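You operate a simulated robot arm through the tools that you are given. There is no shell and no other tool.

You run a simulated robot arm. Do the job below in one go: nothing can be reset, and whatever is moved stays where it is left.

JOB
Stop the red-band blower, park its plug in the cup and lock it at LEVEL.
Fine: stop it first; socket off before the plug comes out.
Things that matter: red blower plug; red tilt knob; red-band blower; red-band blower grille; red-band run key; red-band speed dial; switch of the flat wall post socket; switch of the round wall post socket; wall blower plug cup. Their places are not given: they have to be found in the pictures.

Only the result counts: the job must be done as asked and must still hold three seconds after the hand-in. Knocking over, shifting, dropping, spilling or breaking anything else fails it.

ROBOT AND FRAMES
A 7-joint arm with a two-finger parallel gripper, fixed in place. Base frame: the origin is at the foot of the arm, x ahead of it, y to its left, z up. Readings come in m, rad, newtons and seconds.
Its first joint turns from -2.897 to 2.897 rad. Payload 4.4 kg.
Tool frame: the origin (TCP) lies between the finger pads and is the grasp point; the fingertips stand 0.023 m ahead of it; z points along the fingers, y is the line along which they close. The gripper opens to 0.094 m. The fingers are 0.038 m wide and 0.01 m thick; the gripper's body (0.054 by 0.096 m) begins 0.039 m behind the TCP.
Orientation is that of the tool frame in the base frame, as a unit quaternion [w, x, y, z]. With the fingers straight down and closing along the base's y, the tool's x points along the base's -x, its y along +y and its z along -z.

CONTROLS
- The arm moves only by the tool apply_moves. Its argument "commands" is a list of rows, each a list of 3 entries, a list of its own where there are three numbers: the turn, a rotation vector about the tool's x, y, z in rad, then the shift along the tool's x, y, z in m, then the finger opening in m, from 0 to 0.094. In form: [[[ax, ay, az], [tx, ty, tz], fingers], ...]. A call has 1 to 20 rows; each row shifts and turns the commanded pose from where the row before left it, along the tool's axes as they then stand. A row lasts 0.2 s, in which the tool goes at most 0.05 m and 0.15 rad; a call with a longer step from one row to the next is refused whole, and so is a gripper value outside its range. Where a pose cannot be reached the arm comes as near as it can. A force on the tool above 50 N (or 10 N above the force at the start of the call, whichever is more), or a blocked arm, ends the call early, and 0.2 s more pass. The fingers move at their own pace (about 0.072 m/s each) and stop on an object; they squeeze with about 22 N. The grip force told is the motor's: it shows also when the fingers shut on nothing. Time passes only in rows, and 0.2 s behind the last, so rows that do not move let the fingers close. The reply holds the time, the measured pose of the TCP, the force on the tool along the base axes, the opening and the grip force, in the units named above and with some noise, with the torque about the TCP (base axes, N m) and any sound that the robot's microphone picked up, and new pictures: "show" is both (left out), scene, wrist or none.
- Cameras (640 x 400 px; columns grow to the right, rows downward): "scene" is fixed at [0.2188, 0.4914, 1.4865]; the picture's right is [0.40, -0.92, 0.00], its down [-0.65, -0.28, -0.70] and it looks along [0.64, 0.28, -0.71] (base axes); focal length 268 px, centre (320, 200). "wrist" rides on the gripper at [0.086, 0.016, -0.075] in the tool frame; the picture's right is [-0.18, 0.98, 0.00], its down [-0.58, -0.11, -0.81] and it looks along [-0.79, -0.15, 0.59] (tool axes); focal length 243 px, centre (320, 200).
- measure_at(camera, pixels): for up to 12 pixels [column, row] of the newest picture of that camera ("zoom" is the newest enlarged one), the place [x, y, z] in the base frame of the surface seen there, good to about 0.002 m, but the place of the scene camera against the robot may be out by one fixed shift of up to 0.012 m in any direction. The clock stands still meanwhile.
- enlarge(camera, box): a new picture of the part [left, top, right, bottom] of that camera's present view, enlarged. The clock stands still meanwhile.
- hand_in(): hands the job in; it is judged then, once.

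Leave the gripper open and the arm clear of the work at the hand-in unless told otherwise.

The tools are called as a command line: name --argument value ..., lists and objects as JSON in quotes. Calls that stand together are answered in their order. apply_moves: Moves the arm, as the interface text tells. Its arguments: {"type":"object","properties":{"commands":{"type":"array","items":{"type":"array"}},"show":{"type":"string","enum":["both","scene","wrist","none"]}},"required":["commands"]} The other tools are called the same way: measure_at (camera, pixels) gives the place of the surface under pixels of a picture; enlarge (camera, box) takes an enlarged picture of a part of a camera's view; hand_in () hands the job in.

At the start:

```text
time_s: 0.0
tool_pos: [0.4908, 0.3814, 1.243]
tcp_rot: [0.0, 0.0, 1.0, 0.0]
force: [1.1, 0.2, -0.2]
torque: [0.01, -0.01, -0.01]
width: 0.0939
grasp_force: 0.0
```

scene: 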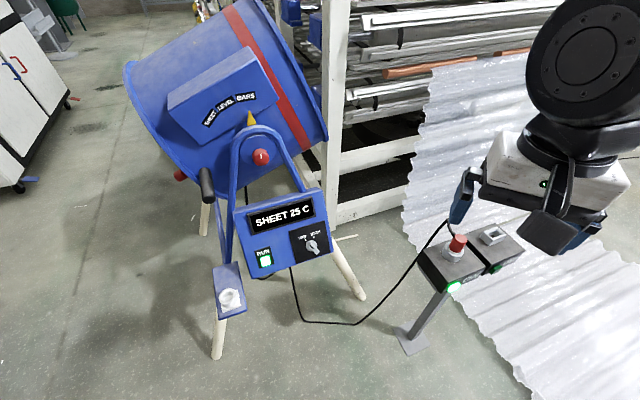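
wrist: 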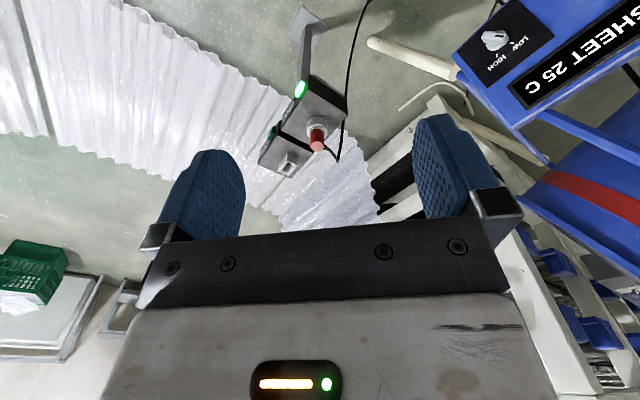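

I see the blue blower with a red band. Its control box shows "SHEET 25 C", a green-lit RUN key near (265,258) and a dial near (312,245). The tilt scale reads SHEET/LEVEL/BARS, with a red knob at (261,157). The cup is at (230,298), and a post with two sockets is at (470,255). I'll enlarge these parts for detail.

enlarge --camera "scene" --box '[220, 180, 340, 280]'

enlarge --camera "scene" --box '[400, 210, 540, 310]'

enlarge --camera "scene" --box '[160, 40, 340, 200]'

enlarge --camera "scene" --box '[190, 250, 290, 330]'

```text
4.00 times, centred on (280, 230) of scene
```

zoom: 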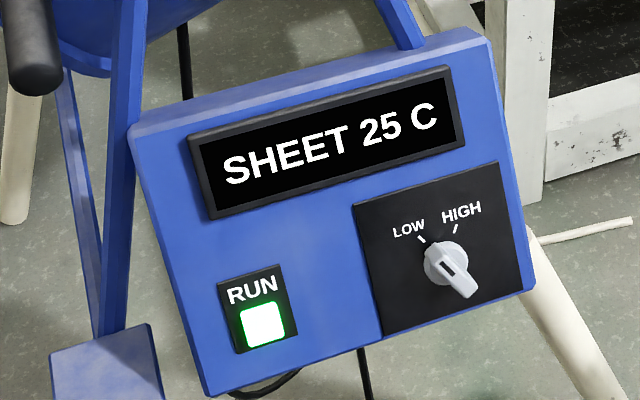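

```text
4.00 times, centred on (470, 260) of scene
```

zoom: 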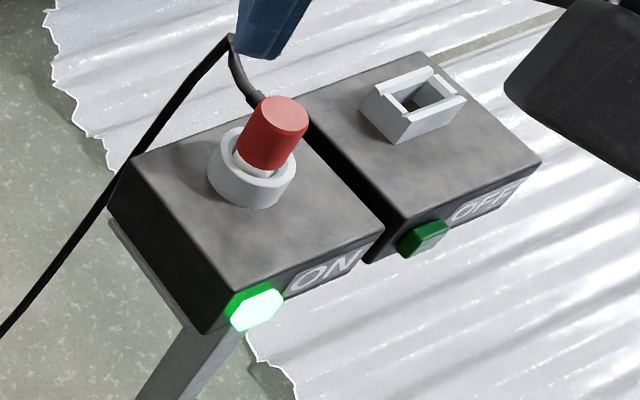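

```text
2.50 times, centred on (250, 120) of scene
```

zoom: 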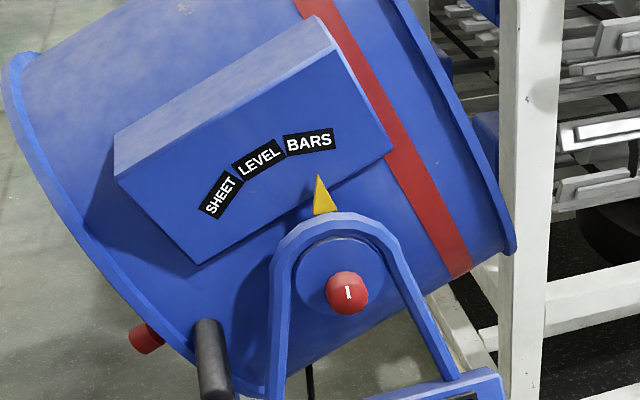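

```text
5.00 times, centred on (240, 290) of scene
```

zoom: 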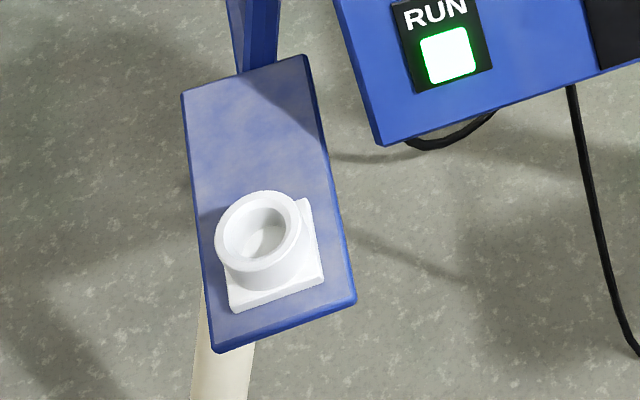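

The pointer seems to stand close to the BARS plate, while the display reads "SHEET 25 C". The flat-pin socket is OFF and empty. The round socket is ON and holds the red plug. I'll measure points on all of these through the scene camera.

measure_at --camera "scene" --pixels '[[261, 157], [250, 120], [207, 185], [200, 170], [246, 97], [225, 104], [209, 118], [180, 174], [265, 260], [311, 246], [316, 252], [280, 216]]'

measure_at --camera "scene" --pixels '[[230, 297], [225, 298], [237, 296], [228, 270], [459, 239], [453, 253], [454, 287], [495, 269], [440, 262], [470, 262], [492, 236], [410, 340]]'

measure_at --camera "scene" --pixels '[[238, 210], [312, 190], [248, 275], [330, 250], [230, 150], [290, 140], [140, 110], [325, 120], [168, 92], [250, 48], [277, 100], [200, 145]]'

```text
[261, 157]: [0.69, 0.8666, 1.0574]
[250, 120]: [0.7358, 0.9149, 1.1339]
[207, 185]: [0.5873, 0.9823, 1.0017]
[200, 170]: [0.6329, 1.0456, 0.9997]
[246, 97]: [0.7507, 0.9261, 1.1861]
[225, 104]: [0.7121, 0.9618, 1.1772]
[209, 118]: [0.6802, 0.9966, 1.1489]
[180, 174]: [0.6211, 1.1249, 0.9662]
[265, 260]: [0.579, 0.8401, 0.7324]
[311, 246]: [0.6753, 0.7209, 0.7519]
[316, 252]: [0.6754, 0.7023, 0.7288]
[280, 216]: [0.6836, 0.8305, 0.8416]
```

```text
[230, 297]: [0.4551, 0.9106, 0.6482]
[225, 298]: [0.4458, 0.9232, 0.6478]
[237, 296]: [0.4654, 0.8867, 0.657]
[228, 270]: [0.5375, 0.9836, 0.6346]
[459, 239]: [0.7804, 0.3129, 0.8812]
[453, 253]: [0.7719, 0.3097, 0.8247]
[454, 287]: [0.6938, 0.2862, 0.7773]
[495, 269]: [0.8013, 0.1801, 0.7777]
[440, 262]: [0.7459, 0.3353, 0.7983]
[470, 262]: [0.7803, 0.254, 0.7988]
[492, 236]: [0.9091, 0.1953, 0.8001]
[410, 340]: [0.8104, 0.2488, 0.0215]
```

```text
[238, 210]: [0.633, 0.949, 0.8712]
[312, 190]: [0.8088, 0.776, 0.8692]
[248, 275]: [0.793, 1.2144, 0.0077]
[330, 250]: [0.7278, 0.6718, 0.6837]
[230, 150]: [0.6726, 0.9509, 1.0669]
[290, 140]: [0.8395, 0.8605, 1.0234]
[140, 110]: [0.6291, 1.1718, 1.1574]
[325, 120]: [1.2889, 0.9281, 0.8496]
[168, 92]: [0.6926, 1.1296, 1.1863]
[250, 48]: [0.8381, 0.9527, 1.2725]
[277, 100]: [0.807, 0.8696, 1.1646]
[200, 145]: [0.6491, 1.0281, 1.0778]
```

Next I'll zoom on the control box again so I can measure its plane and key positions precisely.

enlarge --camera "scene" --box '[220, 180, 340, 280]'

measure_at --camera "zoom" --pixels '[[262, 326], [150, 160], [205, 385], [520, 285], [490, 60], [230, 300], [320, 300], [400, 320], [365, 215], [430, 235], [465, 290], [330, 130]]'

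measure_at --camera "zoom" --pixels '[[250, 310], [280, 310], [250, 345], [280, 340], [430, 265], [445, 245], [455, 268], [470, 295], [422, 240], [456, 228], [480, 250], [440, 290]]'

```text
4.00 times, centred on (280, 230) of scene
```

zoom: 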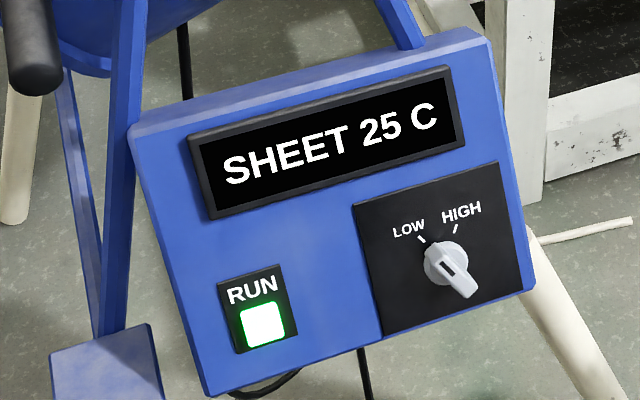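

```text
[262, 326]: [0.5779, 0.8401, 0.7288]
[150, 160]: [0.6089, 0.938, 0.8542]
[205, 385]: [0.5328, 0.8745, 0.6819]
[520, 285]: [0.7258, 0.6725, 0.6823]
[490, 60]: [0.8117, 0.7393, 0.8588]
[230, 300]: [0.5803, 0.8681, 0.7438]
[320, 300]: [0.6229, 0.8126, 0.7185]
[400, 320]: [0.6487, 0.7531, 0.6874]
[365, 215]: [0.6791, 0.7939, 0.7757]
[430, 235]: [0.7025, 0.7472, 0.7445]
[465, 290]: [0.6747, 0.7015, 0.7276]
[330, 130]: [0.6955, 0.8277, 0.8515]
```

```text
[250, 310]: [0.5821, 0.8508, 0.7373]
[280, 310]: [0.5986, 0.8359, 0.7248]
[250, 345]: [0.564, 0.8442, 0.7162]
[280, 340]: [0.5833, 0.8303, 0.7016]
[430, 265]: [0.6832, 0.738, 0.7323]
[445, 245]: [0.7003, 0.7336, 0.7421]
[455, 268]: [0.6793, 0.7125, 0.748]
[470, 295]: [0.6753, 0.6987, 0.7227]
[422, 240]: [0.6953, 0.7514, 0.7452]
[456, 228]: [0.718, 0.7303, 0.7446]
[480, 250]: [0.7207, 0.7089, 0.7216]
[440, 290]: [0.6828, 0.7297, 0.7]
```

From these points the panel's right runs about (0.70, -0.71, 0), and its face tilts 30° up toward the robot. The drum scale currently has BARS at the pointer. The scene camera may be shifted, so I'll measure shared points with the wrist camera: the plug top at (317,140), the green switch at (300,88) and the dial at (495,40).

enlarge --camera "wrist" --box '[240, 60, 380, 180]'

measure_at --camera "wrist" --pixels '[[317, 145], [316, 133], [300, 88], [289, 165], [275, 130], [320, 90], [345, 105], [303, 112], [262, 160], [495, 40]]'

enlarge --camera "scene" --box '[400, 210, 540, 310]'

measure_at --camera "zoom" --pixels '[[282, 115], [265, 135], [255, 310], [425, 238], [135, 155], [385, 230], [200, 325], [235, 285], [320, 255], [300, 140], [420, 60], [540, 160]]'

```text
3.33 times, centred on (310, 120) of wrist
```

zoom: 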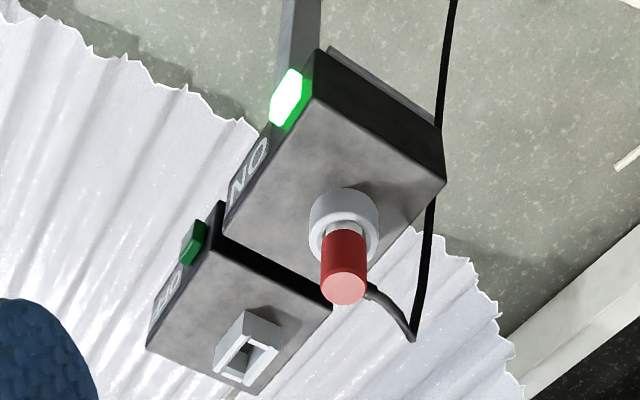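

```text
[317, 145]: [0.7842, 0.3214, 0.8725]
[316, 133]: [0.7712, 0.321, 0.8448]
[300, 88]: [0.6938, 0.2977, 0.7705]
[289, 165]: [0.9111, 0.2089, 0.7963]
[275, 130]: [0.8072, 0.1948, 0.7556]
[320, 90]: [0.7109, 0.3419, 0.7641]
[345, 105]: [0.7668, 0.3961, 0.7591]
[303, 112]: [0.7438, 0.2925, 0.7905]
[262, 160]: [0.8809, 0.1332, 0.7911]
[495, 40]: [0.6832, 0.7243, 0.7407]
```

```text
4.00 times, centred on (470, 260) of scene
```

zoom: 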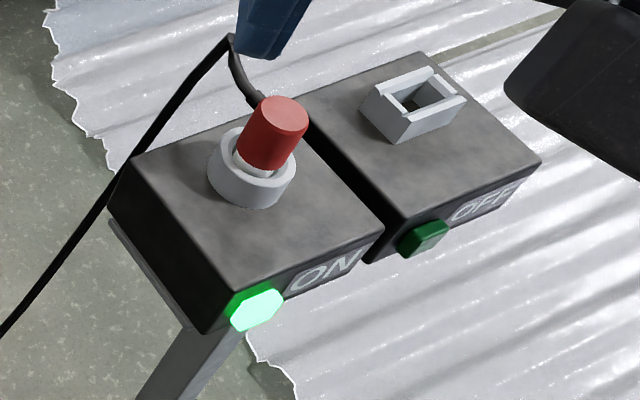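

```text
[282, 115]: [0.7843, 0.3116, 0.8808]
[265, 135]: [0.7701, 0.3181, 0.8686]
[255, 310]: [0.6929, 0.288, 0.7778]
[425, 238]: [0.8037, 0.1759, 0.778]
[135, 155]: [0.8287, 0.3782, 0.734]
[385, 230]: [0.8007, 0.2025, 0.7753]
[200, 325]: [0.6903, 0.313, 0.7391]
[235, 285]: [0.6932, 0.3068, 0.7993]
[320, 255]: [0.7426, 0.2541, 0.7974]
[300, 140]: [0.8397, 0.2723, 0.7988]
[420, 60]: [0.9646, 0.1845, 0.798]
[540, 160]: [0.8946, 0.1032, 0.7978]
```

Comparing shared points, the true position is about the scene reading plus (0.000, +0.010, -0.008). Now I'll measure the cup geometry at zoom.

enlarge --camera "scene" --box '[190, 250, 290, 330]'

measure_at --camera "zoom" --pixels '[[222, 245], [255, 197], [296, 230], [262, 262], [255, 238], [240, 225], [200, 110], [300, 70], [220, 330], [340, 290], [240, 300], [315, 275]]'

measure_at --camera "zoom" --pixels '[[219, 235], [235, 203], [280, 202], [285, 255], [230, 262], [260, 250], [275, 230], [290, 120], [260, 100], [210, 180], [310, 210], [240, 270]]'

```text
5.00 times, centred on (240, 290) of scene
```

zoom: 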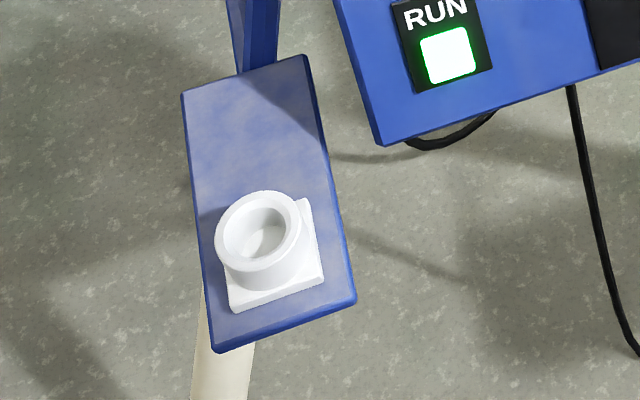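

```text
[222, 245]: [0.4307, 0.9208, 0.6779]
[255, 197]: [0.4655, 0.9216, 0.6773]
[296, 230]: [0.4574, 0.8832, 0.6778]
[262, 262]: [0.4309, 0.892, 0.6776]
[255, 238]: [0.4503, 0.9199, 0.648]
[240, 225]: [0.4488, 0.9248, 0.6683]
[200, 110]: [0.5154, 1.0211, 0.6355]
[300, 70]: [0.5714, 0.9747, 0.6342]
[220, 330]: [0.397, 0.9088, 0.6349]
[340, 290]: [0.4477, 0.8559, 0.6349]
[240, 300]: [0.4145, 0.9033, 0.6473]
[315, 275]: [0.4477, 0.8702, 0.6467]
```

```text
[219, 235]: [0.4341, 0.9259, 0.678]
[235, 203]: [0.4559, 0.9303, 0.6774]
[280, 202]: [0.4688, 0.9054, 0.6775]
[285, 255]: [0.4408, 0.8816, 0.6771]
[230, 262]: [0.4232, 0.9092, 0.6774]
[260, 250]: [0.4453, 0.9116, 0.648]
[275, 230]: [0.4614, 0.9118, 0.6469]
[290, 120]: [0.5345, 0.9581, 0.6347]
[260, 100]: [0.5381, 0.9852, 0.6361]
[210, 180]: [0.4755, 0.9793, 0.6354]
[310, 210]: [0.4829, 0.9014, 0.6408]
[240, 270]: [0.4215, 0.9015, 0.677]
```

The cup rim is at z≈0.67 true, centred near (0.446, 0.916) after correction. The sockets share the panel's orientation. First I'll yaw the tool by +44° so it squares up with the blower, then move to a viewing pose in front of the control box.

apply_moves --commands '[[[0, 0, -0.129], [0, 0, 0], 0.094], [[0, 0, -0.129], [0, 0, 0], 0.094], [[0, 0, -0.129], [0, 0, 0], 0.094], [[0, 0, -0.129], [0, 0, 0], 0.094], [[0, 0, -0.129], [0, 0, 0], 0.094], [[0, 0, -0.13], [0, 0, 0], 0.094], [[0, 0, 0], [-0.0113, 0.026, 0.0326], 0.094], [[0, 0, 0], [-0.0113, 0.026, 0.0326], 0.094], [[0, 0, 0], [-0.0113, 0.026, 0.0326], 0.094], [[0, 0, 0], [-0.0113, 0.026, 0.0326], 0.094], [[0, 0, 0], [-0.0113, 0.026, 0.0326], 0.094], [[0, 0, 0], [-0.0113, 0.026, 0.0326], 0.094], [[0, 0, 0], [-0.0113, 0.026, 0.0326], 0.094], [[0, 0, 0], [-0.0113, 0.026, 0.0326], 0.094], [[0, 0, 0], [-0.0113, 0.026, 0.0326], 0.094]]' --show "both"

```text
time_s: 3.2
tool_pos: [0.4006, 0.6204, 0.9486]
tcp_rot: [0.001, -0.378, 0.926, 0.001]
force: [0.2, 1.7, 0.1]
torque: [0.02, 0.01, -0.01]
width: 0.094
grasp_force: 0.0
```

scene: 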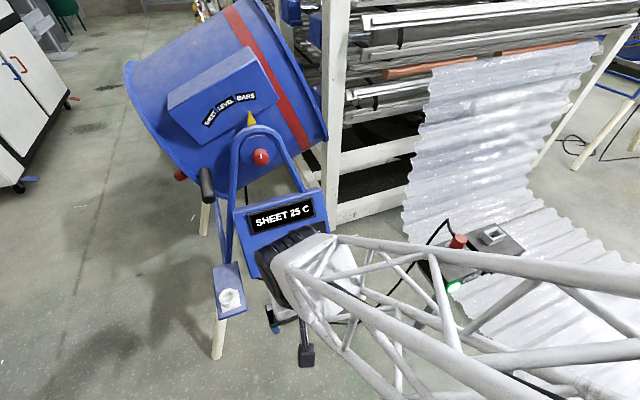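
wrist: 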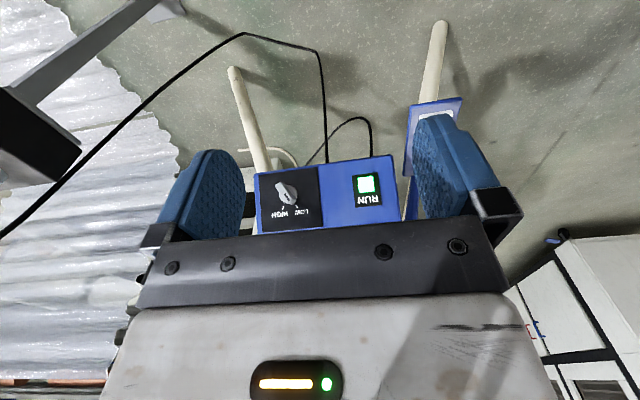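

The wrist view shows the panel upside down, with the RUN key at (366,184) and the dial at (287,193). I'll enlarge it and measure there.

enlarge --camera "wrist" --box '[240, 130, 420, 240]'

measure_at --camera "wrist" --pixels '[[366, 184], [363, 179], [370, 179], [363, 190], [370, 189], [350, 185], [386, 185], [340, 165], [287, 193], [282, 186], [310, 220], [385, 160]]'

```text
3.56 times, centred on (330, 185) of wrist
```

zoom: 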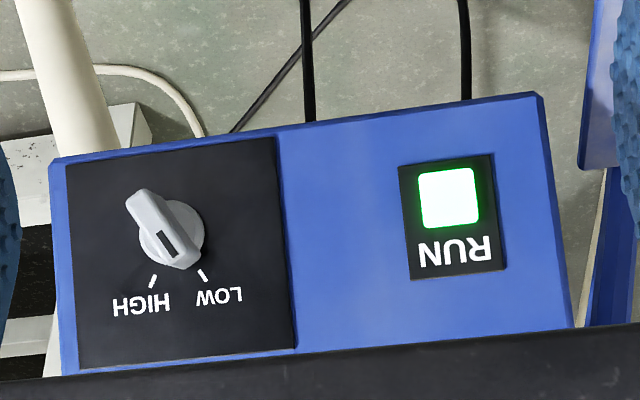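

```text
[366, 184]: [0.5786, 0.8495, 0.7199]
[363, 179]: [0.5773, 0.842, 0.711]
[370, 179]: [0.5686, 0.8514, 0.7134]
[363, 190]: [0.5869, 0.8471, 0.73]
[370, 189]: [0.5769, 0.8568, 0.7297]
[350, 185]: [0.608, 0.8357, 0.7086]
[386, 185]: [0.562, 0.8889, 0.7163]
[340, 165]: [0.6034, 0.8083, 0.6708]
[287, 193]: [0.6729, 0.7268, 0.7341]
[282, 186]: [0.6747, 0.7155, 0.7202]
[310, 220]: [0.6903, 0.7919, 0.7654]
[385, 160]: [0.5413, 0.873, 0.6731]
```

The RUN key face centre is about (0.578, 0.850, 0.721), and the dial mark points at LOW. I'll close the fingers, pitch the tool 60° so it meets the panel square on, and move to 4 cm in front of RUN.

apply_moves --commands '[[[0, -0.1496, 0], [0, 0, 0], 0.0], [[0, -0.1496, 0], [0, 0, 0], 0.0], [[0, -0.1496, 0], [0, 0, 0], 0.0], [[0, -0.1496, 0], [0, 0, 0], 0.0], [[0, -0.1496, 0], [0, 0, 0], 0.0], [[0, -0.1496, 0], [0, 0, 0], 0.0], [[0, -0.1496, 0], [0, 0, 0], 0.0], [[0, 0, 0], [0.0067, 0.005, 0.0374], 0.0], [[0, 0, 0], [0.0067, 0.005, 0.0374], 0.0], [[0, 0, 0], [0.0067, 0.005, 0.0374], 0.0], [[0, 0, 0], [0.0067, 0.005, 0.0374], 0.0], [[0, 0, 0], [0.0067, 0.005, 0.0374], 0.0], [[0, 0, 0], [0.0067, 0.005, 0.0374], 0.0], [[0, 0, 0], [0.0067, 0.005, 0.0374], 0.0], [[0, 0, 0], [0.0067, 0.005, 0.0374], 0.0]]' --show "both"

```text
time_s: 6.4
tool_pos: [0.5388, 0.8114, 0.7546]
tcp_rot: [0.463, -0.328, 0.801, 0.19]
force: [0.1, 0.8, 0.0]
torque: [-0.02, 0.06, 0.01]
width: 0.0002
grasp_force: 22.4
```

scene: 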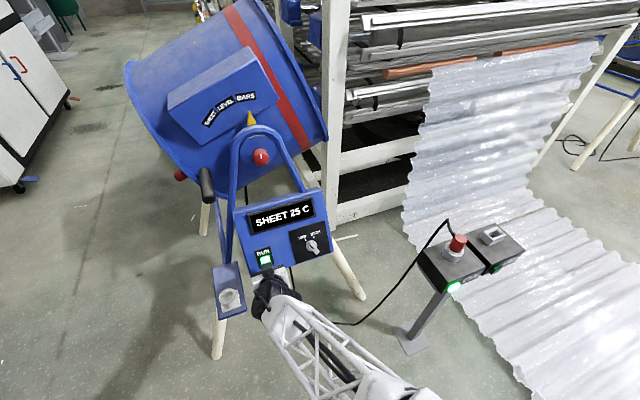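
wrist: 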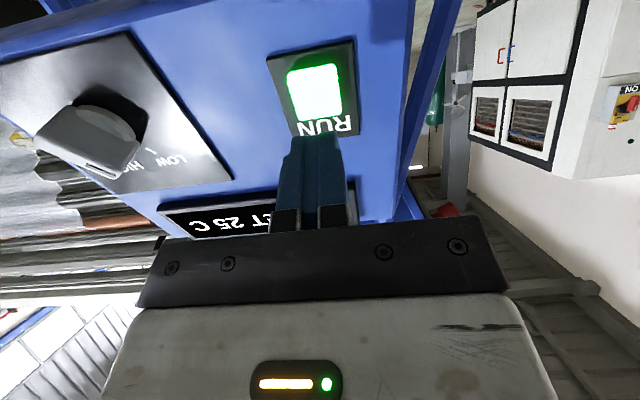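

The fingertips point at the panel just short of RUN. I'll measure the key's face and corners from here.

enlarge --camera "wrist" --box '[230, 30, 420, 150]'

measure_at --camera "wrist" --pixels '[[314, 93], [293, 75], [333, 70], [298, 115], [338, 110], [276, 70], [347, 50], [250, 100], [372, 70], [305, 40], [316, 145], [300, 150]]'

```text
3.33 times, centred on (325, 90) of wrist
```

zoom: 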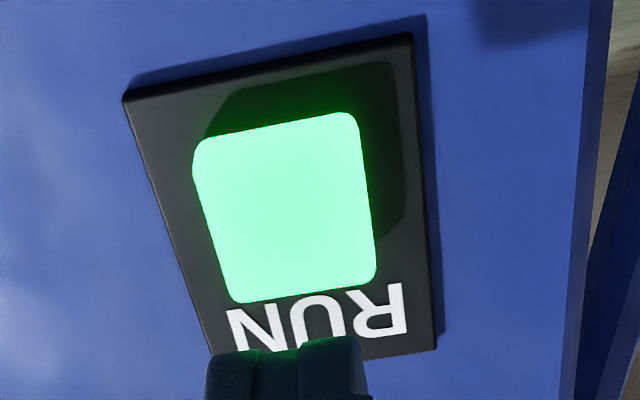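

```text
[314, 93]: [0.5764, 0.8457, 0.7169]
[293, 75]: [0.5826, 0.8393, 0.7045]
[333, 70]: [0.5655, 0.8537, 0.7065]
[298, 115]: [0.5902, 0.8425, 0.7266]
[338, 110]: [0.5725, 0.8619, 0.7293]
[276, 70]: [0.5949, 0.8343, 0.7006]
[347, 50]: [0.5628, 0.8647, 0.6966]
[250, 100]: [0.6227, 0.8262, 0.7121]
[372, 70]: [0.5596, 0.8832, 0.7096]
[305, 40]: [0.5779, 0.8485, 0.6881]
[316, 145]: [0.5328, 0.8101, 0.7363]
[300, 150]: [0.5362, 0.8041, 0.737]
```

The key centre is (0.578, 0.849, 0.717), 43 mm ahead of the fingertips and 5.5 mm off in tool x. I'll line up, advance until just short of contact, then press in small steps.

apply_moves --commands '[[[0, 0, 0], [0.0055, 0, 0], 0.0], [[0, 0, 0], [0, 0, 0.012], 0.0], [[0, 0, 0], [0, 0, 0.012], 0.0], [[0, 0, 0], [0, 0, 0.012], 0.0], [[0, 0, 0], [0, 0, 0.004], 0.0], [[0, 0, 0], [0, 0, 0.002], 0.0], [[0, 0, 0], [0, 0, 0.002], 0.0]]' --show "both"

```text
time_s: 8.0
tool_pos: [0.5635, 0.8358, 0.7284]
tcp_rot: [0.463, -0.327, 0.802, 0.188]
force: [-1.5, -0.6, 2.3]
torque: [-0.01, -0.01, 0.01]
width: 0.0
grasp_force: 21.7
heard: click
```

scene: 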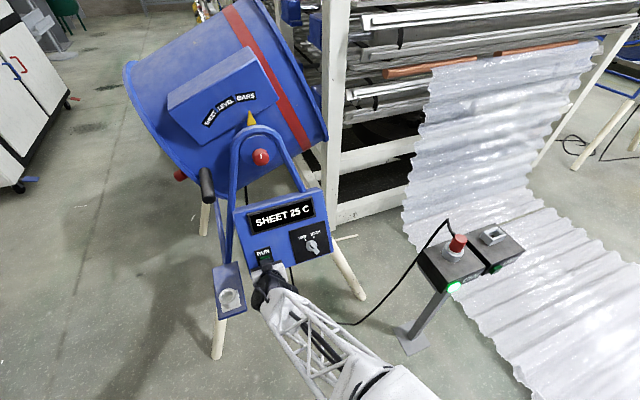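
wrist: 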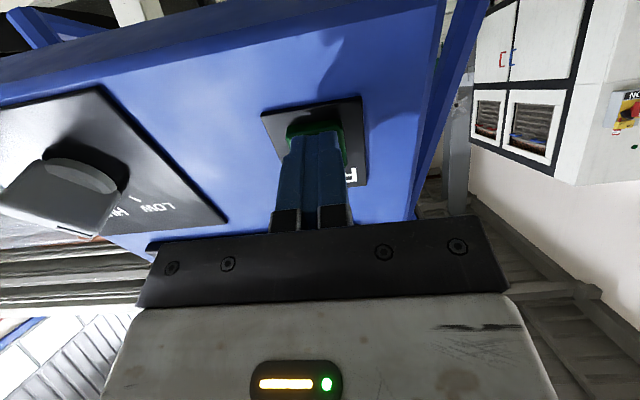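

A click was heard and the green light behind the fingers looks dark. I'll back off straight along the tool axis and check the key.

apply_moves --commands '[[[0, 0, 0], [0, 0, -0.012], 0.0], [[0, 0, 0], [0, 0, -0.03], 0.0], [[0, 0, 0], [0, 0, -0.03], 0.0]]' --show "both"

enlarge --camera "scene" --box '[220, 180, 340, 280]'

```text
time_s: 8.8
tool_pos: [0.5194, 0.7903, 0.7627]
tcp_rot: [0.463, -0.327, 0.802, 0.188]
force: [0.6, 0.6, -0.3]
torque: [0.01, -0.03, 0.01]
width: 0.0001
grasp_force: 22.1
```

scene: 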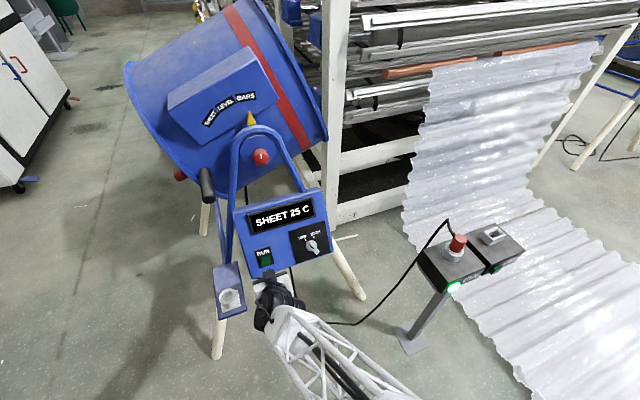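
wrist: 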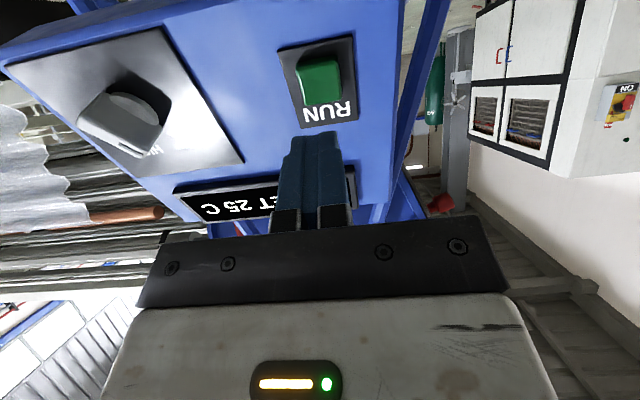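

```text
4.00 times, centred on (280, 230) of scene
```

zoom: 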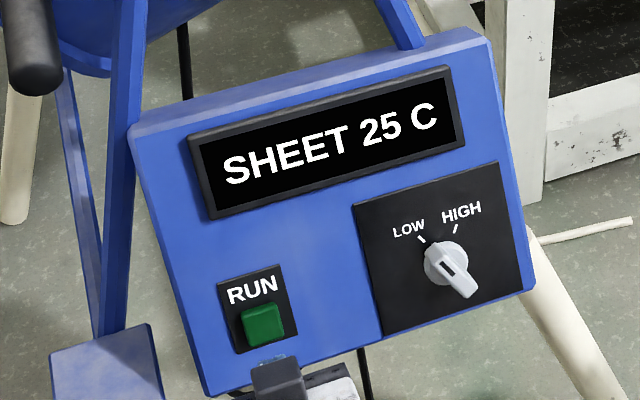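

RUN is now dark green, so the blower has been switched off. The display's "SHEET 25 C" is just a reading. Next is the round socket's switch. Before crossing over, I'll measure the cable and the draped sheet to find a clear path.

measure_at --camera "scene" --pixels '[[447, 221], [440, 229], [425, 247], [410, 268], [395, 292], [375, 312], [355, 324], [500, 310], [470, 310], [540, 340], [430, 215], [520, 260]]'

enlarge --camera "scene" --box '[400, 200, 540, 300]'

```text
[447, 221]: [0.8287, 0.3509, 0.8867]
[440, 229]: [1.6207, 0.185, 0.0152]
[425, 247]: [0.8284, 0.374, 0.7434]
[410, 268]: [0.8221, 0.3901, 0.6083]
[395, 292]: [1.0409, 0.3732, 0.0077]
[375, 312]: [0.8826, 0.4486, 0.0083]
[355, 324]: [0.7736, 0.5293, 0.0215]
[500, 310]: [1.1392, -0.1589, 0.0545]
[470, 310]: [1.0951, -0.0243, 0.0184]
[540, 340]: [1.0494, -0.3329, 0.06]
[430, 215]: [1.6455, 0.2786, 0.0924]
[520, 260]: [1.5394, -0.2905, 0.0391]
```

```text
4.00 times, centred on (470, 250) of scene
```

zoom: 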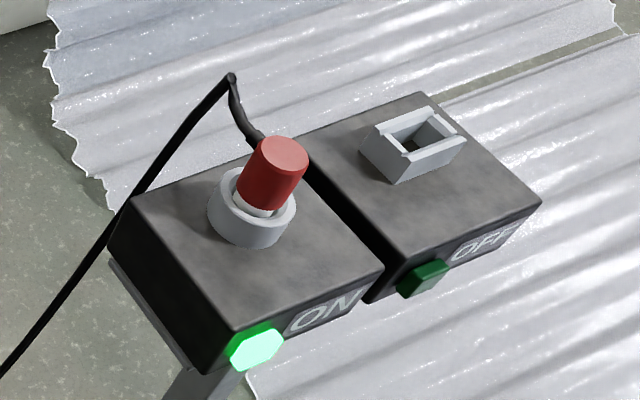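

The cable leaves the back of the plug and hangs behind and to the left of the post, and the sheet lies on the floor, so the front side is clear. I'll move in front of the round socket's switch and pitch the tool level.

apply_moves --commands '[[[0, 0, 0], [0.00858, -0.0395, -0.0232], 0.0], [[0, 0, 0], [0.00858, -0.0395, -0.0232], 0.0], [[0, 0, 0], [0.00858, -0.0395, -0.0232], 0.0], [[0, 0, 0], [0.00858, -0.0395, -0.0232], 0.0], [[0, 0, 0], [0.00858, -0.0395, -0.0232], 0.0], [[0, 0, 0], [0.00858, -0.0395, -0.0232], 0.0], [[0, 0, 0], [0.00858, -0.0395, -0.0232], 0.0], [[0, 0, 0], [0.00858, -0.0395, -0.0232], 0.0], [[0, 0, 0], [0.00858, -0.0395, -0.0232], 0.0], [[0, 0, 0], [0.00858, -0.0395, -0.0232], 0.0], [[0, 0, 0], [0.00858, -0.0395, -0.0232], 0.0], [[0, 0, 0], [0.00858, -0.0395, -0.0232], 0.0], [[0, -0.131, 0], [0, 0, 0], 0.0], [[0, -0.131, 0], [0, 0, 0], 0.0], [[0, -0.131, 0], [0, 0, 0], 0.0], [[0, -0.131, 0], [0, 0, 0], 0.0]]' --show "both"

```text
time_s: 12.2
tool_pos: [0.386, 0.5037, 0.8097]
tcp_rot: [0.656, -0.263, 0.656, 0.265]
force: [0.1, -0.5, -0.5]
torque: [0.0, 0.0, -0.05]
width: 0.0002
grasp_force: 22.2
out of reach, approached as far as the arm can: row 5, 6, 7, 8, 9, 10, 11, 12, 13, 14, 15, 16
```

scene: 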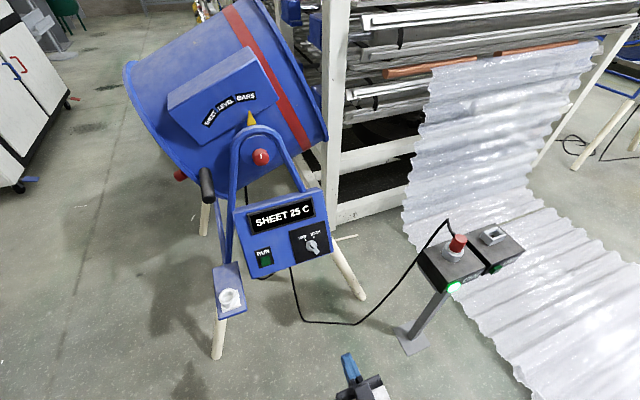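
wrist: 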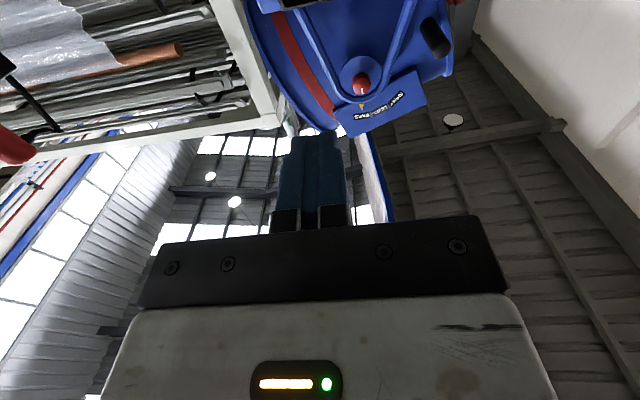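

The move became unreachable partway. The arm has stopped clear in open space at (0.386, 0.504, 0.81) with the tool level. I'll send one idle row to see how the commanded pose is being kept.

apply_moves --commands '[[[0, 0, 0], [0, 0, 0], 0.0]]' --show "none"

```text
time_s: 12.6
tool_pos: [0.3862, 0.503, 0.8096]
tcp_rot: [0.655, -0.263, 0.656, 0.266]
force: [0.6, -0.2, -0.2]
torque: [-0.04, 0.02, 0.01]
width: 0.0001
grasp_force: 21.8
```

No reach warning this time, so the commanded pose restarts from where the arm is. I'll pitch the tool back to straight down here.

apply_moves --commands '[[[0, 0.1428, 0], [0, 0, 0], 0.0], [[0, 0.1428, 0], [0, 0, 0], 0.0], [[0, 0.1428, 0], [0, 0, 0], 0.0], [[0, 0.1428, 0], [0, 0, 0], 0.0], [[0, 0.1428, 0], [0, 0, 0], 0.0], [[0, 0.1428, 0], [0, 0, 0], 0.0], [[0, 0.1428, 0], [0, 0, 0], 0.0], [[0, 0.1428, 0], [0, 0, 0], 0.0], [[0, 0.1428, 0], [0, 0, 0], 0.0], [[0, 0.1428, 0], [0, 0, 0], 0.0], [[0, 0.1428, 0], [0, 0, 0], 0.0]]' --show "both"

```text
time_s: 15.2
tool_pos: [0.3926, 0.5103, 0.9035]
tcp_rot: [0.094, -0.39, 0.915, 0.036]
force: [0.1, -0.9, -0.8]
torque: [0.04, -0.01, -0.04]
width: 0.0
grasp_force: 22.6
out of reach, approached as far as the arm can: row 9
stopped in row 11: the arm was blocked; the commanded pose is now the measured one
```

scene: 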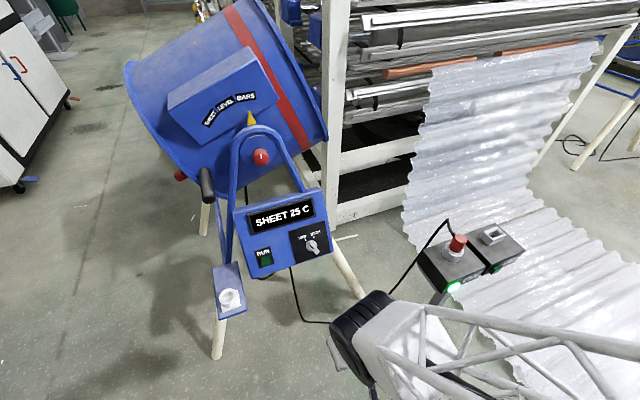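
wrist: 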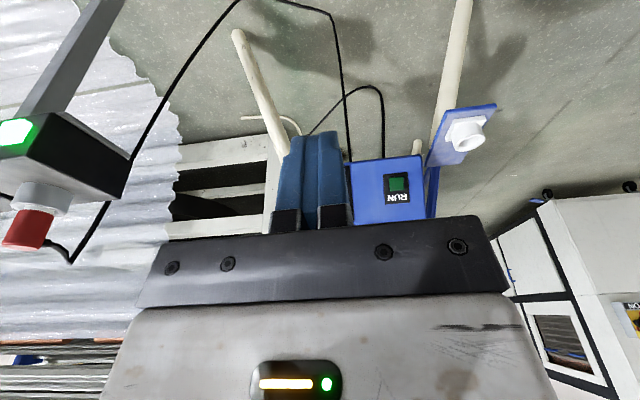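

The tool is almost vertical again, but the arm reported being blocked. Both pictures show it clear of everything. I'll rise a little and finish the pitch.

apply_moves --commands '[[[0, 0, 0], [0, 0, -0.04], 0.0], [[0, 0, 0], [0, 0, -0.04], 0.0], [[0, 0.1, 0], [0, 0, 0], 0.0], [[0, 0.1, 0], [0, 0, 0], 0.0], [[0, 0, 0], [0, 0, 0], 0.0]]' --show "both"

```text
time_s: 16.4
tool_pos: [0.3821, 0.4977, 0.9837]
tcp_rot: [0.001, -0.391, 0.92, -0.003]
force: [-0.9, -0.1, -0.5]
torque: [0.04, 0.0, 0.02]
width: 0.0001
grasp_force: 22.3
```

scene: 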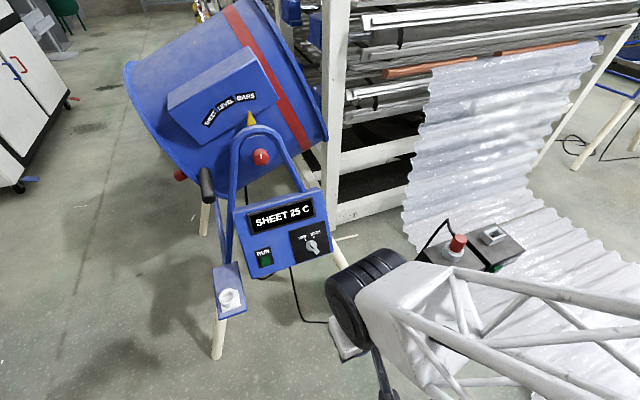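
wrist: 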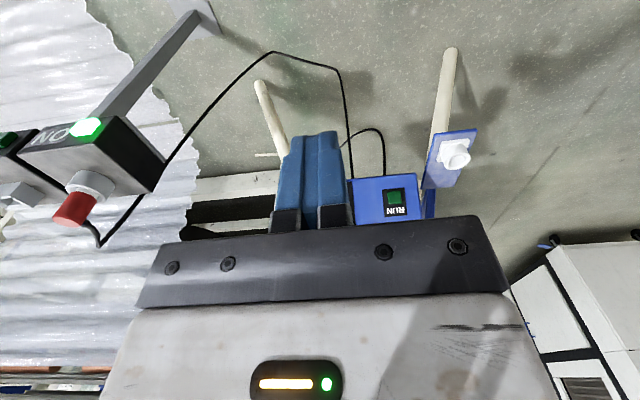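

The tool is vertical again at (0.382, 0.498, 0.984). A level tool can't reach that spot, so I'll press the switch with the tool pointing down, pushing forward with the closed fingers' side. First I'll move to a viewing pose in front of the sockets.

apply_moves --commands '[[[0, 0, 0], [0.00746, -0.045, 0.008], 0.0], [[0, 0, 0], [0.00746, -0.045, 0.008], 0.0], [[0, 0, 0], [0.00746, -0.045, 0.008], 0.0], [[0, 0, 0], [0.00746, -0.045, 0.008], 0.0], [[0, 0, 0], [0.00746, -0.045, 0.008], 0.0], [[0, 0, 0], [0.00746, -0.045, 0.008], 0.0], [[0, 0, 0], [0.00746, -0.045, 0.008], 0.0], [[0, 0, 0], [0.00746, -0.045, 0.008], 0.0]]' --show "both"

```text
time_s: 18.2
tool_pos: [0.6012, 0.2037, 0.9207]
tcp_rot: [0.001, -0.391, 0.92, -0.003]
force: [-0.4, 0.2, -0.3]
torque: [0.0, -0.02, -0.01]
width: 0.0001
grasp_force: 22.3
```

scene: 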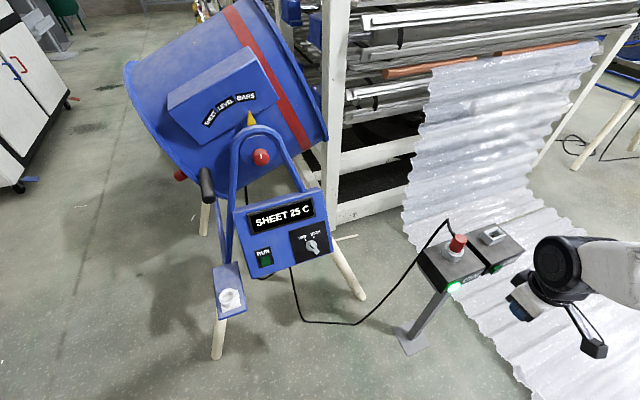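
wrist: 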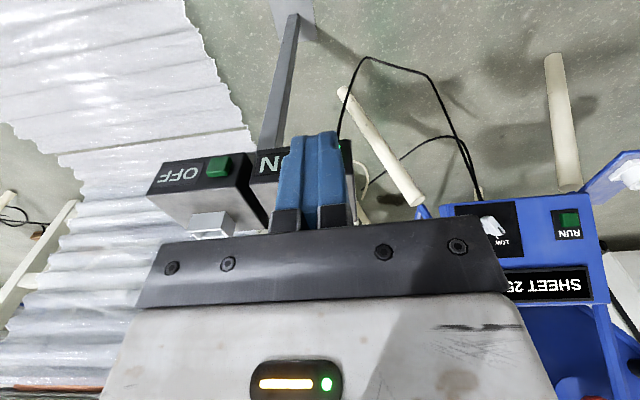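

The closed fingers hide the ON switch. I'll open them to see between.

apply_moves --commands '[[[0, 0, 0], [0, 0, 0], 0.094], [[0, 0, 0], [0, 0, 0], 0.094], [[0, 0, 0], [0, 0, 0], 0.094]]' --show "wrist"

enlarge --camera "wrist" --box '[190, 120, 390, 245]'

```text
time_s: 19.0
tool_pos: [0.5988, 0.2051, 0.9198]
tcp_rot: [0.001, -0.391, 0.92, -0.003]
force: [0.2, -0.1, -0.3]
torque: [0.0, -0.01, -0.01]
width: 0.0939
grasp_force: 0.1
```

wrist: 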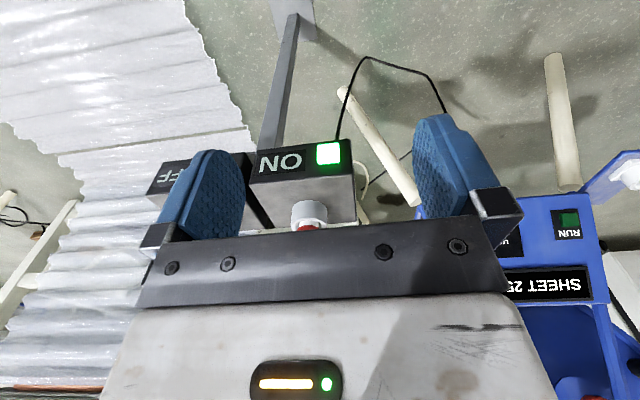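

```text
3.20 times, centred on (290, 182) of wrist
```

zoom: 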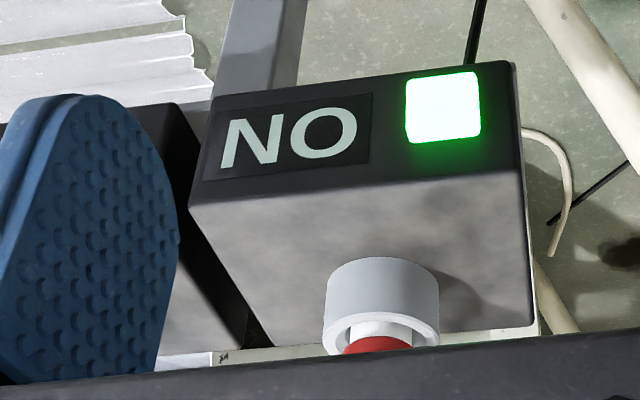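

measure_at --camera "zoom" --pixels '[[443, 107], [408, 80], [475, 75], [410, 138], [478, 132], [300, 140], [515, 65], [520, 165], [220, 105], [195, 205], [530, 320], [290, 340]]'

measure_at --camera "zoom" --pixels '[[380, 335], [380, 290], [335, 330], [435, 320], [385, 350], [330, 270], [430, 270], [380, 265], [500, 120], [395, 110], [443, 60], [443, 150]]'

```text
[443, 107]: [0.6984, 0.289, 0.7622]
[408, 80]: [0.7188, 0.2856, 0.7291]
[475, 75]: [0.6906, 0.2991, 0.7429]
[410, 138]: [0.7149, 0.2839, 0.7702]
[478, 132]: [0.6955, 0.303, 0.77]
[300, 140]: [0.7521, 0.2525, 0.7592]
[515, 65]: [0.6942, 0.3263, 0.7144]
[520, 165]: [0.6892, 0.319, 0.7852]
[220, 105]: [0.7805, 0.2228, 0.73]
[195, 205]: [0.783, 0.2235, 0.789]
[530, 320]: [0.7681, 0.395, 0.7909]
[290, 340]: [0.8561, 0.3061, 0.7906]
```

```text
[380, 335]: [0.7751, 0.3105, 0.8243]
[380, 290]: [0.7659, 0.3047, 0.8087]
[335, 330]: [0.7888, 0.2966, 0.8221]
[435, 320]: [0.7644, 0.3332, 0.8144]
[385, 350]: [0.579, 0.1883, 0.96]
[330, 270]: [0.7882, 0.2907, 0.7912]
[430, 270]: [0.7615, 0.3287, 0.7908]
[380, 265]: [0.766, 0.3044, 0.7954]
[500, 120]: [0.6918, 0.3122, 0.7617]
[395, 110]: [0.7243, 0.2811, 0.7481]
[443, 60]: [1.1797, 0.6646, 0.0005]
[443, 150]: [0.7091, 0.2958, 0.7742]
```

The button face centre is about (0.698, 0.289, 0.757) and it stands about 12 mm proud of the box front. I'll close the fingers and come down about 5 cm in front of it with the fingertips at z≈0.75.

apply_moves --commands '[[[0, 0, 0], [-0.03035, -0.0063, 0], 0.0], [[0, 0, 0], [-0.03035, -0.0063, 0], 0.0], [[0, 0, 0], [0, 0, 0.0367], 0.0], [[0, 0, 0], [0, 0, 0.0367], 0.0], [[0, 0, 0], [0, 0, 0.0367], 0.0], [[0, 0, 0], [0, 0, 0.0367], 0.0], [[0, 0, 0], [0, 0, 0], 0.0]]' --show "both"

```text
time_s: 20.6
tool_pos: [0.6531, 0.2392, 0.7747]
tcp_rot: [0.002, -0.392, 0.92, -0.003]
force: [0.7, -0.6, -0.1]
torque: [-0.04, 0.0, -0.02]
width: 0.0
grasp_force: 21.9
```

scene: 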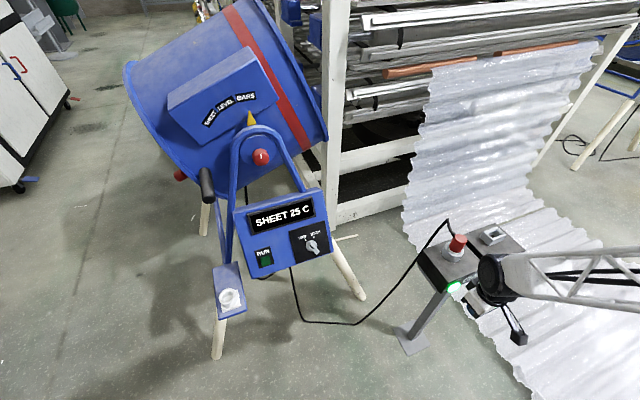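
wrist: 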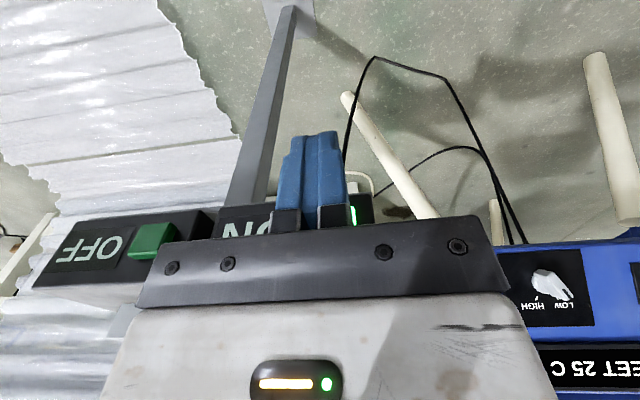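

The fingers are lined up with the button to within about 2 mm, with a gap of about 48 mm. I'll push forward along tool -x, slowly near contact.

apply_moves --commands '[[[0, 0, 0], [-0.02, 0.002, 0], 0.0], [[0, 0, 0], [-0.015, 0, 0], 0.0], [[0, 0, 0], [-0.006, 0, 0], 0.0], [[0, 0, 0], [-0.003, 0, 0], 0.0], [[0, 0, 0], [-0.003, 0, 0], 0.0]]' --show "both"

enlarge --camera "scene" --box '[420, 220, 540, 320]'

```text
time_s: 21.8
tool_pos: [0.6831, 0.2737, 0.7733]
tcp_rot: [0.002, -0.391, 0.92, -0.003]
force: [0.1, -0.5, -0.3]
torque: [0.03, -0.01, 0.01]
width: 0.0001
grasp_force: 21.7
```

scene: 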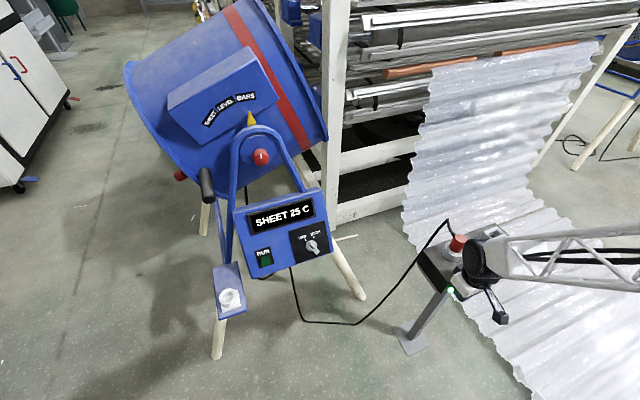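
wrist: 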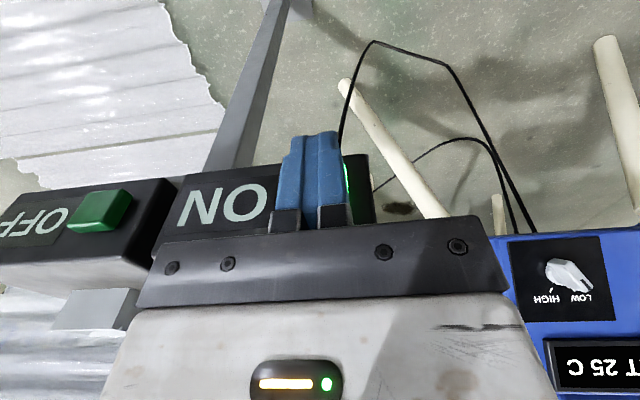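

```text
4.00 times, centred on (480, 270) of scene
```

zoom: 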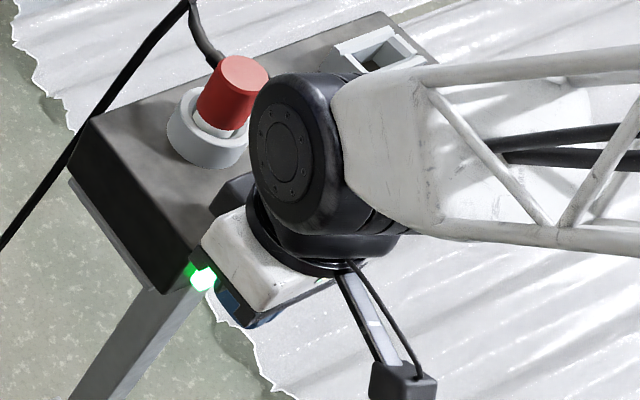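

There's no contact yet, with about 3 mm left, and the hand is clear of the plug. I'll continue in small steps.

apply_moves --commands '[[[0, 0, 0], [-0.003, 0, 0], 0.0], [[0, 0, 0], [-0.002, 0, 0], 0.0], [[0, 0, 0], [-0.002, 0, 0], 0.0]]' --show "wrist"

```text
time_s: 22.6
tool_pos: [0.689, 0.2787, 0.7734]
tcp_rot: [0.002, -0.391, 0.92, -0.004]
force: [-4.5, -5.0, 2.3]
torque: [0.03, 0.04, 0.03]
width: 0.0
grasp_force: 22.5
heard: click
```

wrist: 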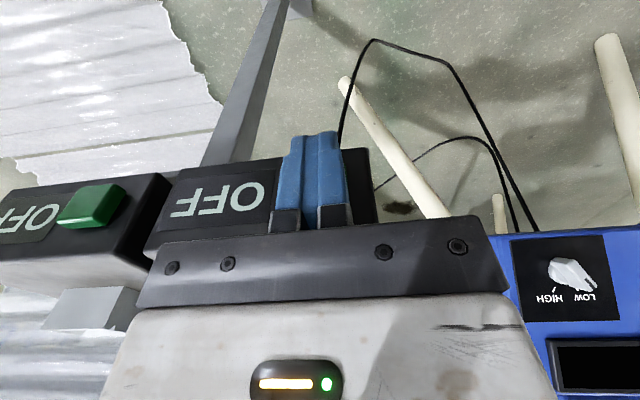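

There was a click, the label flipped to OFF, and the blower display went dark, so the socket is off. I'll back away, rise with the fingers open, and look at the plug.

apply_moves --commands '[[[0, 0, 0], [0.012, 0, 0], 0.0], [[0, 0, 0], [0.04, 0, 0], 0.0], [[0, 0, 0], [0, 0, -0.045], 0.0], [[0, 0, 0], [0, 0, -0.045], 0.0], [[0, 0, 0], [0, 0, -0.045], 0.094], [[0, 0, 0], [0, 0, -0.045], 0.094], [[0, 0, 0], [0, 0, -0.045], 0.094], [[0, 0, 0], [0, 0, 0], 0.094]]' --show "both"

```text
time_s: 24.4
tool_pos: [0.6519, 0.2429, 1.0001]
tcp_rot: [0.001, -0.392, 0.92, -0.004]
force: [0.6, 0.3, -0.2]
torque: [-0.03, -0.03, 0.02]
width: 0.094
grasp_force: 0.1
```

scene: 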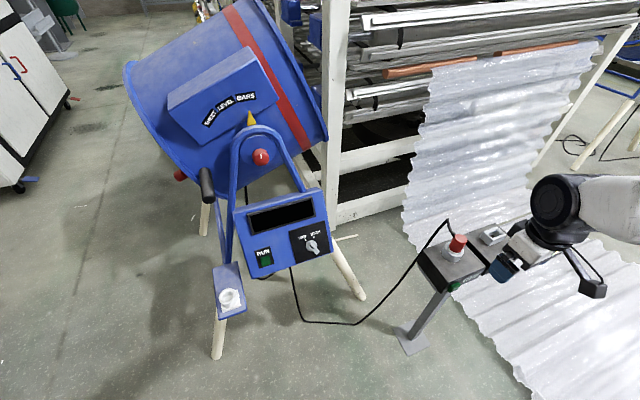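
wrist: 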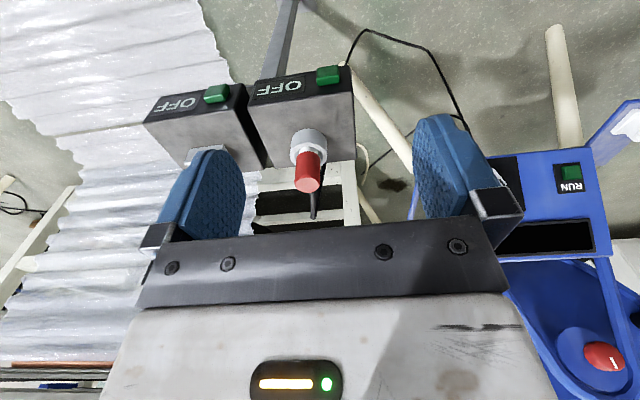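

Both sockets now show OFF and the plug is visible at (307,175). I'll zoom in and measure it.

enlarge --camera "wrist" --box '[250, 110, 370, 230]'

measure_at --camera "wrist" --pixels '[[307, 184], [297, 184], [317, 184], [307, 190], [307, 178], [307, 165], [307, 155], [308, 142], [296, 152], [322, 152], [313, 205], [313, 215]]'

measure_at --camera "zoom" --pixels '[[300, 255], [270, 250], [330, 245], [300, 270], [295, 150], [265, 120], [345, 115], [300, 80], [325, 310], [328, 350], [295, 185], [295, 165]]'

```text
3.33 times, centred on (310, 170) of wrist
```

zoom: 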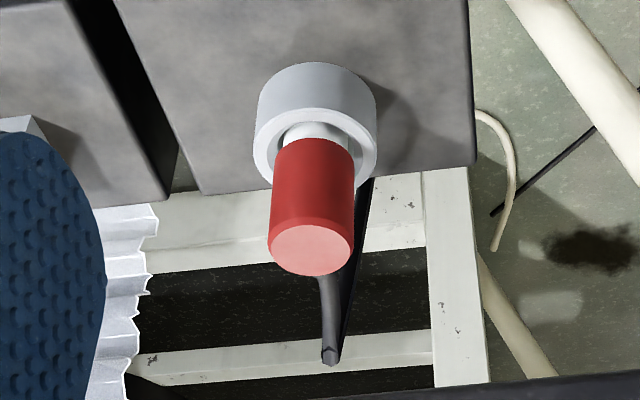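

```text
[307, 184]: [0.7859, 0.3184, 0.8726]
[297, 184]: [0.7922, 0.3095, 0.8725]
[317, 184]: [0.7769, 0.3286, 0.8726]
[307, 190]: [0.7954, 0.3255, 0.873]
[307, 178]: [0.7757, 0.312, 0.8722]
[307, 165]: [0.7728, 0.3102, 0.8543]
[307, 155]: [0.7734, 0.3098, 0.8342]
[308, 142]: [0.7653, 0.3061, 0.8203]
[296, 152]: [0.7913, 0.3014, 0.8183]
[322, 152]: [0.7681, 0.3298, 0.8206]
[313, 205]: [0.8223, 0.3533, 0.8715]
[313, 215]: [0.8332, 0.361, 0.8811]
```

```text
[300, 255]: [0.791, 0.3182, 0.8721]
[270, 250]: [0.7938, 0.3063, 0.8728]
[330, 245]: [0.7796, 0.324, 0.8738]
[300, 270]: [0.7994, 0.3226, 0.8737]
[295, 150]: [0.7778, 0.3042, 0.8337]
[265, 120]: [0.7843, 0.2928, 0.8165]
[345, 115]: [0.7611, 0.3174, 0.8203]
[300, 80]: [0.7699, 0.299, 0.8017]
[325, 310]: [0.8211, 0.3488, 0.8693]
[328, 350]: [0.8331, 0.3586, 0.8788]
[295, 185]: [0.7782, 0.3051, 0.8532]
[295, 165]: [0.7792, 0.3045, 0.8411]
```

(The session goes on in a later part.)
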